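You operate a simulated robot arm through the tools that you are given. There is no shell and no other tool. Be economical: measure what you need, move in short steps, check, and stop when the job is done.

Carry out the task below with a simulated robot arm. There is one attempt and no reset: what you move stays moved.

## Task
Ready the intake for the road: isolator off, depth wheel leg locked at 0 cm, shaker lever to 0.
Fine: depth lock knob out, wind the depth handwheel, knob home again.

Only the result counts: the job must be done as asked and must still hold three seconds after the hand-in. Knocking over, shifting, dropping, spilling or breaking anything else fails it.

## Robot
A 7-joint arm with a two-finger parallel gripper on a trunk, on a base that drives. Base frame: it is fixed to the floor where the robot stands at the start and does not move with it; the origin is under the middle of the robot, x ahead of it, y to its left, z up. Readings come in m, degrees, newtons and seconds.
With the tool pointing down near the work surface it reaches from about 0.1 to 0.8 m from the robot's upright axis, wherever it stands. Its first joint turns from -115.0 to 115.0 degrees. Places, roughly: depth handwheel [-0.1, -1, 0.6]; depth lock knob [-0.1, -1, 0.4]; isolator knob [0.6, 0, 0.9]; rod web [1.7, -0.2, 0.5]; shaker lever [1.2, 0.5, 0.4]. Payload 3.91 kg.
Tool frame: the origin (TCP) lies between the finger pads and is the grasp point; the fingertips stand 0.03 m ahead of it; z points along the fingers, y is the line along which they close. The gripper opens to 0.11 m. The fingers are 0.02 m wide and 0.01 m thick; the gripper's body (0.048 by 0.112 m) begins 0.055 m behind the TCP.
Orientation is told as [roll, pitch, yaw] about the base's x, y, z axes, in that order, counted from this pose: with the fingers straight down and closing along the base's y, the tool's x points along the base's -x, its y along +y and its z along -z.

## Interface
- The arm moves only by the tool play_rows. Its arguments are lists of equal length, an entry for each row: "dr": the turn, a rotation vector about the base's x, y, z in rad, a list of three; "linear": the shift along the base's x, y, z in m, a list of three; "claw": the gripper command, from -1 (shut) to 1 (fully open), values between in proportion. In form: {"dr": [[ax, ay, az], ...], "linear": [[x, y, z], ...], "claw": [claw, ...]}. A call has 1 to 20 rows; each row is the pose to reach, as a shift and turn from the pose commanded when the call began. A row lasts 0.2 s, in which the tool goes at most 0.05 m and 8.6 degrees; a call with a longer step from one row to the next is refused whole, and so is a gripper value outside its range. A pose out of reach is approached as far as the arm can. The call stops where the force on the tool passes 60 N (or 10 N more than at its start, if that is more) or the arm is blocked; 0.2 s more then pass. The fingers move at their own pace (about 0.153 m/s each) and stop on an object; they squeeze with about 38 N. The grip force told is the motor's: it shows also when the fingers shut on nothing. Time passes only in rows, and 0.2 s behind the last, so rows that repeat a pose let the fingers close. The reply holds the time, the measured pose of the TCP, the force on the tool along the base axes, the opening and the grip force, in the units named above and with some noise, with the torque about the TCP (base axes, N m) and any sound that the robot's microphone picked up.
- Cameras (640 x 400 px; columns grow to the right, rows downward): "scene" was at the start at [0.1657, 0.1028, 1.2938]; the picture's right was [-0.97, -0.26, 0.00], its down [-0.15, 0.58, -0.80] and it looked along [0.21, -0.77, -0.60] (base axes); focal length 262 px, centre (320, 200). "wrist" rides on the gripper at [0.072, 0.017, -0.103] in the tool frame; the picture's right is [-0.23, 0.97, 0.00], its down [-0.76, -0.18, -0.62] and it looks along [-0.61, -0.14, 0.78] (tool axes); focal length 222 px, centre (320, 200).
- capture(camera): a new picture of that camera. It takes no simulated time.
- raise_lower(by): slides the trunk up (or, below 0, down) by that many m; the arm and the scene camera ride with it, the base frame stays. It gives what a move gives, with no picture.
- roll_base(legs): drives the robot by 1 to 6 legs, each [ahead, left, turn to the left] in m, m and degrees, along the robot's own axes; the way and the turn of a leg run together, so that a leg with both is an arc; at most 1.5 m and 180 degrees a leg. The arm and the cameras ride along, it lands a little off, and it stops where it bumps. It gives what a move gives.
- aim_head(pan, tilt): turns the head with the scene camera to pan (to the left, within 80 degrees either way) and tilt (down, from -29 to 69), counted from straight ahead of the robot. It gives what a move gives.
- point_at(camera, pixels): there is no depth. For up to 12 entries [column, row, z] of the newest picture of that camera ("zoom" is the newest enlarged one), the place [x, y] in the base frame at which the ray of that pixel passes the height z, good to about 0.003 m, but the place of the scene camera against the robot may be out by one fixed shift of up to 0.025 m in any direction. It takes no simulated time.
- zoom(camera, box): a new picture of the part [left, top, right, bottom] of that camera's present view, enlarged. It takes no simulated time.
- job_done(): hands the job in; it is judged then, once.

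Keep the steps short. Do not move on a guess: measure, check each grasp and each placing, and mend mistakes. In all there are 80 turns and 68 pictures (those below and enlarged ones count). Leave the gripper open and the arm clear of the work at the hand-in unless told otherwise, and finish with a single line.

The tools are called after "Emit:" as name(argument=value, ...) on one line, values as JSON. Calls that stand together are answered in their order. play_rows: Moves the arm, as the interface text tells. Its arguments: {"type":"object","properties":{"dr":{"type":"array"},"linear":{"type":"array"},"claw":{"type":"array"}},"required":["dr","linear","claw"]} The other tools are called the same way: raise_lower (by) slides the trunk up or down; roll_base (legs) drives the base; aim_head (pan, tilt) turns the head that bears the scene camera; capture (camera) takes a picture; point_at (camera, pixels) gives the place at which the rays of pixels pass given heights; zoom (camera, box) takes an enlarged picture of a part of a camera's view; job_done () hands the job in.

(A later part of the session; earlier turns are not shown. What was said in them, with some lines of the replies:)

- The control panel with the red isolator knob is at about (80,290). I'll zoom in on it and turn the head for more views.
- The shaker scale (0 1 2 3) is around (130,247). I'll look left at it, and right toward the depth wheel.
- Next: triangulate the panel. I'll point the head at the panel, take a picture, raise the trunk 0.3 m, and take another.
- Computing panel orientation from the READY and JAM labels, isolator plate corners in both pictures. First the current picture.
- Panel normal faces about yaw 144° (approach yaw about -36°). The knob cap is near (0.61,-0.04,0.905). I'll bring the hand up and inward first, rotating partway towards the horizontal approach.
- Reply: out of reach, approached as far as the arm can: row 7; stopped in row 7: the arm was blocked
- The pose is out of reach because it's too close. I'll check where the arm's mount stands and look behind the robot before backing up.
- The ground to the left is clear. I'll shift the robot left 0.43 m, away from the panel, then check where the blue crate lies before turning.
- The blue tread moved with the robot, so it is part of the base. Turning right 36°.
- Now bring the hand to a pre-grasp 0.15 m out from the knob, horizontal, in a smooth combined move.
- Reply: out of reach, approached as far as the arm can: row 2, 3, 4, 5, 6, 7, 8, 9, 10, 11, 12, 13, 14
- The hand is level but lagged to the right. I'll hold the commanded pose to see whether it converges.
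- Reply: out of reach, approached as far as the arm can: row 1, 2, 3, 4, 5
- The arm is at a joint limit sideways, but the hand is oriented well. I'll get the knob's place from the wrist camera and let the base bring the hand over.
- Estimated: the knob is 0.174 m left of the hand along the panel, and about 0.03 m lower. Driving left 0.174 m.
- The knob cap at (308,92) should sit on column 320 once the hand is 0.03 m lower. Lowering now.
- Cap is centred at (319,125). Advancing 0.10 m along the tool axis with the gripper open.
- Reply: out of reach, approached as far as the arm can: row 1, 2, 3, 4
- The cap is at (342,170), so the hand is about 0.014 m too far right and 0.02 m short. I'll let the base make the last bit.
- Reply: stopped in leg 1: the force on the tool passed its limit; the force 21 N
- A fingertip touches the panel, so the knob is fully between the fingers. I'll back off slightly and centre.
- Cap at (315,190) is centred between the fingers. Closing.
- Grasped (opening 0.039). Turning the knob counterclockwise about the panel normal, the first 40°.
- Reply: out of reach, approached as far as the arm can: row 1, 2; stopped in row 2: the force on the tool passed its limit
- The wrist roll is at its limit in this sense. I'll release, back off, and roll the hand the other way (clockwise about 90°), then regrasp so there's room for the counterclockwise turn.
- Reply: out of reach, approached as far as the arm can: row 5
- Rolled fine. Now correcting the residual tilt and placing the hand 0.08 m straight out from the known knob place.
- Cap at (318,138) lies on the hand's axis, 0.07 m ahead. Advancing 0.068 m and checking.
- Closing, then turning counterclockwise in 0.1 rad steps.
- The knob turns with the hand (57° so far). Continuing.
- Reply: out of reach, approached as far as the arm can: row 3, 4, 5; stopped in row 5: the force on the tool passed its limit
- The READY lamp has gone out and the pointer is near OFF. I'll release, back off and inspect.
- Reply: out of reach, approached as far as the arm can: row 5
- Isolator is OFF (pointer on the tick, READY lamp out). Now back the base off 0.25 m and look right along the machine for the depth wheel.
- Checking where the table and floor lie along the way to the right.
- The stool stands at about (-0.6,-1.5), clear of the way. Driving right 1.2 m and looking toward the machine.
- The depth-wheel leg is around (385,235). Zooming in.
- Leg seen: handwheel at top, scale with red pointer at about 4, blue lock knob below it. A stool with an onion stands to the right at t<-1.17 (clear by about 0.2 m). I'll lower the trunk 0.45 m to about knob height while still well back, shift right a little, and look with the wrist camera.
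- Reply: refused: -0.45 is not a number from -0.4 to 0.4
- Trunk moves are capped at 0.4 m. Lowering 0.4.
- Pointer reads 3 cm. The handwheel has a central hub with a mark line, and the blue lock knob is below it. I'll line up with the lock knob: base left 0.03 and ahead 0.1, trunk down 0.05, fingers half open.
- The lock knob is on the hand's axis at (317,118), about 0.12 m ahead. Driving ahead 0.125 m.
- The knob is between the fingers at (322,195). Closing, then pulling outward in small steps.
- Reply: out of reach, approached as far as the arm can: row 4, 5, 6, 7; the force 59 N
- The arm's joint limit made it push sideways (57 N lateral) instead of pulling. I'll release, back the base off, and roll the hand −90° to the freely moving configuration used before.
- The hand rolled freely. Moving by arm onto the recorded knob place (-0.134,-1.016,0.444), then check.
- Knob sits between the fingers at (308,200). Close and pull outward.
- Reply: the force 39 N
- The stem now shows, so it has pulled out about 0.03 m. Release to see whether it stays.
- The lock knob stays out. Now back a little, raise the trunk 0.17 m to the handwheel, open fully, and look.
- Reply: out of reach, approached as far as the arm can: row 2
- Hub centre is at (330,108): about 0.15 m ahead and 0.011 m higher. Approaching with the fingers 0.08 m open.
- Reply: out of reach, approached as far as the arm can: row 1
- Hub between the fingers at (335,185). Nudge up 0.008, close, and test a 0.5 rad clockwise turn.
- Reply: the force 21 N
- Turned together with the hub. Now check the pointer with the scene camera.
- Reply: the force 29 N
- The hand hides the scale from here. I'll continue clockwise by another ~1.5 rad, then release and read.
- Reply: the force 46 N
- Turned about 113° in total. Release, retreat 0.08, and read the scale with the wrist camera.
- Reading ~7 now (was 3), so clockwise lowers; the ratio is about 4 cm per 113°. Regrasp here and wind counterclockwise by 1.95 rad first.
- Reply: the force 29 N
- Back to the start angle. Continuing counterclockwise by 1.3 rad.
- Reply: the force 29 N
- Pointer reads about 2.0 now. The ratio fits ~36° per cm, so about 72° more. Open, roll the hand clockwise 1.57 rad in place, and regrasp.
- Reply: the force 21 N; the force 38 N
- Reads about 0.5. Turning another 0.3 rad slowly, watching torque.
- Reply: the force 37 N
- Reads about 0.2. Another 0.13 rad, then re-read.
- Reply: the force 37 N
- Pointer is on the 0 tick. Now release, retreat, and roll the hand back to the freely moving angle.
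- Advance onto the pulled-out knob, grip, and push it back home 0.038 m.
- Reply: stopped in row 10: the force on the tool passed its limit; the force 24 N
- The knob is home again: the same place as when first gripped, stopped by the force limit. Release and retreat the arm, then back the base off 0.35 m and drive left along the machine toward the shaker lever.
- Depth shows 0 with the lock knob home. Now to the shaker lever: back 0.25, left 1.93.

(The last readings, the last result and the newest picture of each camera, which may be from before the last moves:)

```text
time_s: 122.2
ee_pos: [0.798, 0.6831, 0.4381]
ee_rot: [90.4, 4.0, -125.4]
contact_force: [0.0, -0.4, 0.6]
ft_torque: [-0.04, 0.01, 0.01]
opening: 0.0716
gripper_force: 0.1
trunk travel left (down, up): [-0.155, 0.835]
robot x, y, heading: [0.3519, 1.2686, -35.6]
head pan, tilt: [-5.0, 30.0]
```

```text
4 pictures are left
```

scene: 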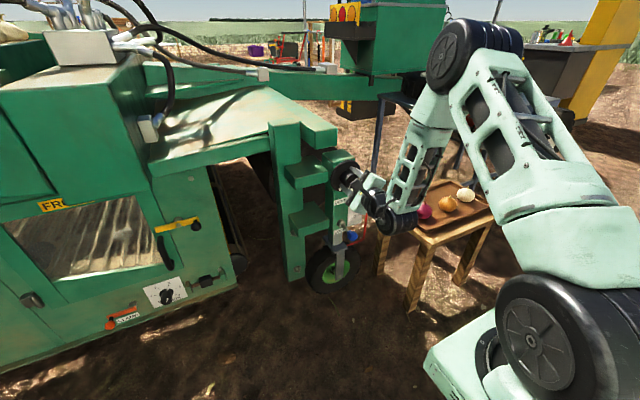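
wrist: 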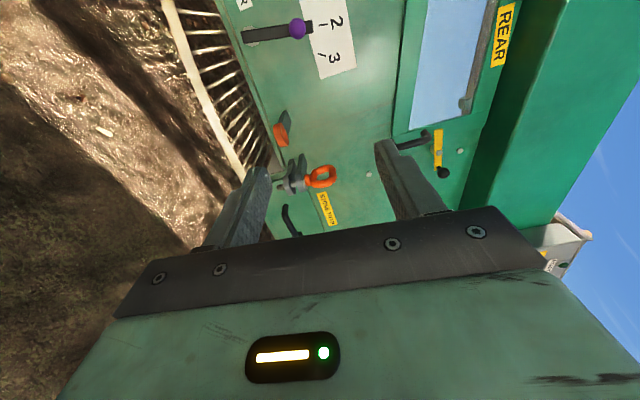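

The lever stands at tick 2: pivot (245,37), purple ball (297,28). The ball is about 0.078 m left and 0.024 m lower than the hand's axis. Aligning via base and trunk, then extending the arm 0.1 m.

Emit:
roll_base(legs=[[0.12, 0.078, 0]])

Emit:
raise_lower(by=-0.022)

Emit:
play_rows(dr=[[0, 0, 0], [0, 0, 0], [0, 0, 0]], linear=[[0.027, -0.0195, 0], [0.054, -0.039, 0], [0.081, -0.058, 0]], claw=[0.3, 0.3, 0.3])

Emit:
capture(camera="wrist")

```text
time_s: 123.6
ee_pos: [0.9425, 0.6777, 0.438]
ee_rot: [90.3, 4.0, -125.4]
contact_force: [0.5, -0.1, 0.8]
ft_torque: [0.0, 0.01, 0.01]
opening: 0.0716
gripper_force: 0.0
trunk travel left (down, up): [-0.155, 0.835]
robot x, y, heading: [0.4978, 1.2626, -35.5]
head pan, tilt: [-5.0, 30.0]
```

```text
time_s: 124.3
ee_pos: [0.9429, 0.6774, 0.4157]
ee_rot: [90.4, 4.0, -125.4]
contact_force: [-0.3, 0.2, -0.2]
ft_torque: [0.0, -0.02, -0.01]
opening: 0.0716
gripper_force: 0.0
trunk travel left (down, up): [-0.133, 0.857]
robot x, y, heading: [0.4972, 1.2661, -35.4]
head pan, tilt: [-5.0, 30.0]
```

```text
time_s: 125.1
ee_pos: [1.0278, 0.6186, 0.4143]
ee_rot: [90.3, 4.0, -125.3]
contact_force: [0.6, 0.3, -0.3]
ft_torque: [0.02, 0.0, -0.01]
opening: 0.0715
gripper_force: 0.0
trunk travel left (down, up): [-0.133, 0.857]
robot x, y, heading: [0.499, 1.2633, -35.3]
head pan, tilt: [-5.0, 30.0]
```

```text
3 pictures are left
```

wrist: 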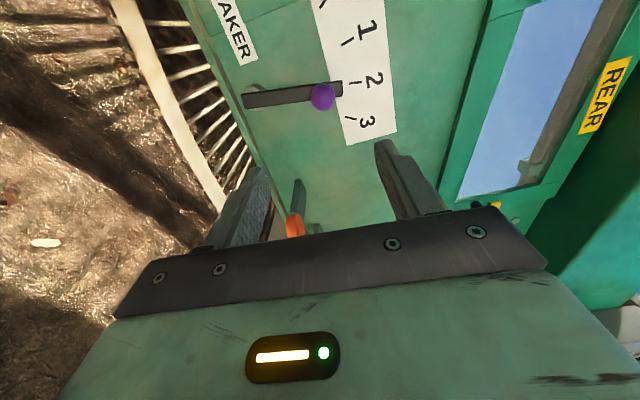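

The ball is at (323,98), about 0.21 m ahead on the axis. Base ahead 0.12, then arm ahead 0.075.

Emit:
roll_base(legs=[[0.12, 0, 0]])

Emit:
play_rows(dr=[[0, 0, 0], [0, 0, 0], [0, 0, 0], [0, 0, 0]], linear=[[0.016, -0.0115, 0], [0.032, -0.023, 0], [0.048, -0.0345, 0], [0.06, -0.044, 0.002]], claw=[0.3, 0.3, 0.3, 0.3])

Emit:
capture(camera="wrist")

```text
time_s: 126.3
ee_pos: [1.1267, 0.548, 0.4138]
ee_rot: [90.4, 4.0, -125.4]
contact_force: [0.0, 0.5, -0.6]
ft_torque: [0.01, 0.02, 0.03]
opening: 0.0716
gripper_force: 0.1
trunk travel left (down, up): [-0.133, 0.857]
robot x, y, heading: [0.5992, 1.1911, -35.4]
head pan, tilt: [-5.0, 30.0]
```

```text
time_s: 127.3
ee_pos: [1.1862, 0.505, 0.4159]
ee_rot: [90.4, 4.0, -125.4]
contact_force: [0.3, 0.0, -0.9]
ft_torque: [0.0, -0.02, -0.01]
opening: 0.0716
gripper_force: 0.0
trunk travel left (down, up): [-0.133, 0.857]
robot x, y, heading: [0.5963, 1.1944, -35.4]
head pan, tilt: [-5.0, 30.0]
```

```text
2 pictures are left
```

wrist: 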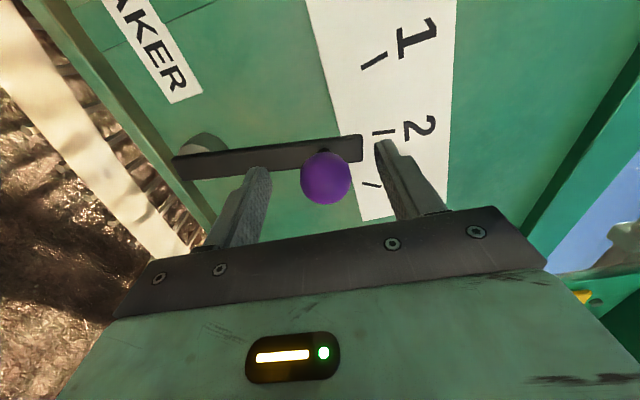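

The ball is between the fingers at (325,178). The lever radius is about 0.105 m. I'll grip it and swing the lever left along its arc by ~36°, turning the hand with it.

Emit:
play_rows(dr=[[0, 0, 0], [0, 0, 0], [0, 0, 0], [-0.064, 0.0455, 0], [-0.128, 0.091, 0], [-0.192, 0.1365, 0], [-0.256, 0.182, 0], [-0.32, 0.2275, 0], [-0.384, 0.273, 0], [-0.448, 0.3185, 0], [-0.512, 0.364, 0]], linear=[[0, 0, 0.002], [0, 0, 0.002], [0, 0, 0.002], [0.0048, 0.0066, 0.001], [0.0096, 0.0132, 0], [0.0143, 0.0197, -0.002], [0.0189, 0.026, -0.005], [0.0233, 0.0321, -0.008], [0.0276, 0.038, -0.012], [0.0318, 0.0437, -0.0163], [0.0356, 0.049, -0.0213]], claw=[-0.3, -1, -1, -1, -1, -1, -1, -1, -1, -1, -1])

```text
time_s: 129.7
ee_pos: [1.2264, 0.5583, 0.4043]
ee_rot: [91.6, -32.0, -125.3]
contact_force: [9.1, 30.2, 50.5]
ft_torque: [-0.9, -0.76, 0.06]
opening: 0.0333
gripper_force: 45.0
trunk travel left (down, up): [-0.133, 0.857]
robot x, y, heading: [0.5995, 1.1909, -35.4]
head pan, tilt: [-5.0, 30.0]
```

The ball moved 0.068 m along a somewhat different arc than assumed (pull of 50 N upward). This fits a lever going from −9° to about +28°. I'll relax to the measured place, open, back off and look.

Emit:
play_rows(dr=[[0, 0, 0], [0, 0, 0], [0, 0, 0], [0, 0, 0], [0, 0, 0], [0, 0, 0]], linear=[[0.003, 0.004, 0.008], [0.003, 0.004, 0.008], [0.003, 0.004, 0.008], [0.003, 0.004, 0.008], [-0.03, 0.028, 0.008], [-0.07, 0.057, 0.008]], claw=[-1, -1, 0.3, 0.3, 0.3, 0.3])

Emit:
capture(camera="wrist")

```text
time_s: 131.1
ee_pos: [1.1478, 0.6107, 0.4044]
ee_rot: [90.3, -32.0, -125.4]
contact_force: [-0.9, 0.1, -0.3]
ft_torque: [0.02, 0.02, 0.0]
opening: 0.0715
gripper_force: 0.1
trunk travel left (down, up): [-0.133, 0.857]
robot x, y, heading: [0.5986, 1.1881, -35.5]
head pan, tilt: [-5.0, 30.0]
```

```text
1 pictures are left
```

wrist: 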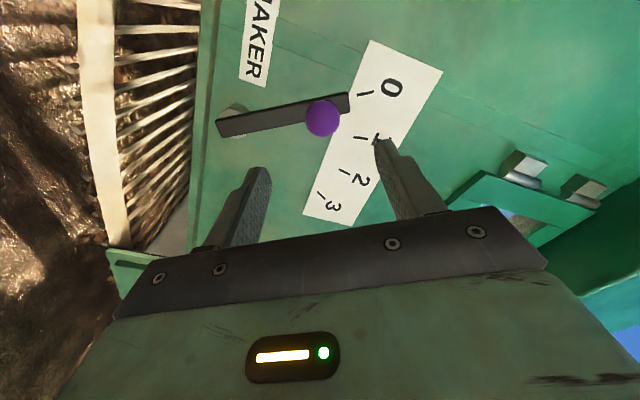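

Emit:
zoom(camera="wrist", box=[205, 60, 405, 185])

```text
3.20 times, centred on (305, 122) of wrist
```

zoom: 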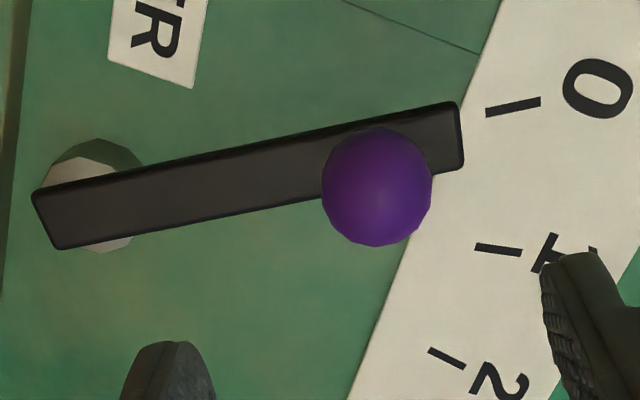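

The lever's slope (−11.6°) matches the 0 tick's (−12.8°), while tick 1 is at +7°, so the shaker is at 0. Backing the arm and base clear with the gripper open.

Emit:
roll_base(legs=[[-0.3, 0, 0]])

Emit:
play_rows(dr=[[0, 0, 0], [0, 0, 0]], linear=[[0, 0, 0], [0, 0, 0]], claw=[1, 1])

```text
time_s: 133.2
ee_pos: [0.8996, 0.7841, 0.4033]
ee_rot: [90.4, -32.1, -125.5]
contact_force: [0.2, -0.1, -0.6]
ft_torque: [0.03, -0.01, -0.03]
opening: 0.0713
gripper_force: 0.0
trunk travel left (down, up): [-0.133, 0.857]
robot x, y, heading: [0.347, 1.3674, -35.3]
head pan, tilt: [-5.0, 30.0]
```

```text
time_s: 133.8
ee_pos: [0.898, 0.785, 0.404]
ee_rot: [90.5, -32.0, -125.6]
contact_force: [-0.4, 0.4, 0.1]
ft_torque: [0.05, 0.01, -0.02]
opening: 0.1098
gripper_force: 0.1
trunk travel left (down, up): [-0.133, 0.857]
robot x, y, heading: [0.3513, 1.3687, -35.8]
head pan, tilt: [-5.0, 30.0]
```

Everything is set and the arm is clear, so I'm handing in.

Emit:
job_done()

```text
The job is handed in.
```

The intake is ready for the road: isolator off, depth wheel leg at 0 cm with the lock knob home, shaker lever at 0.
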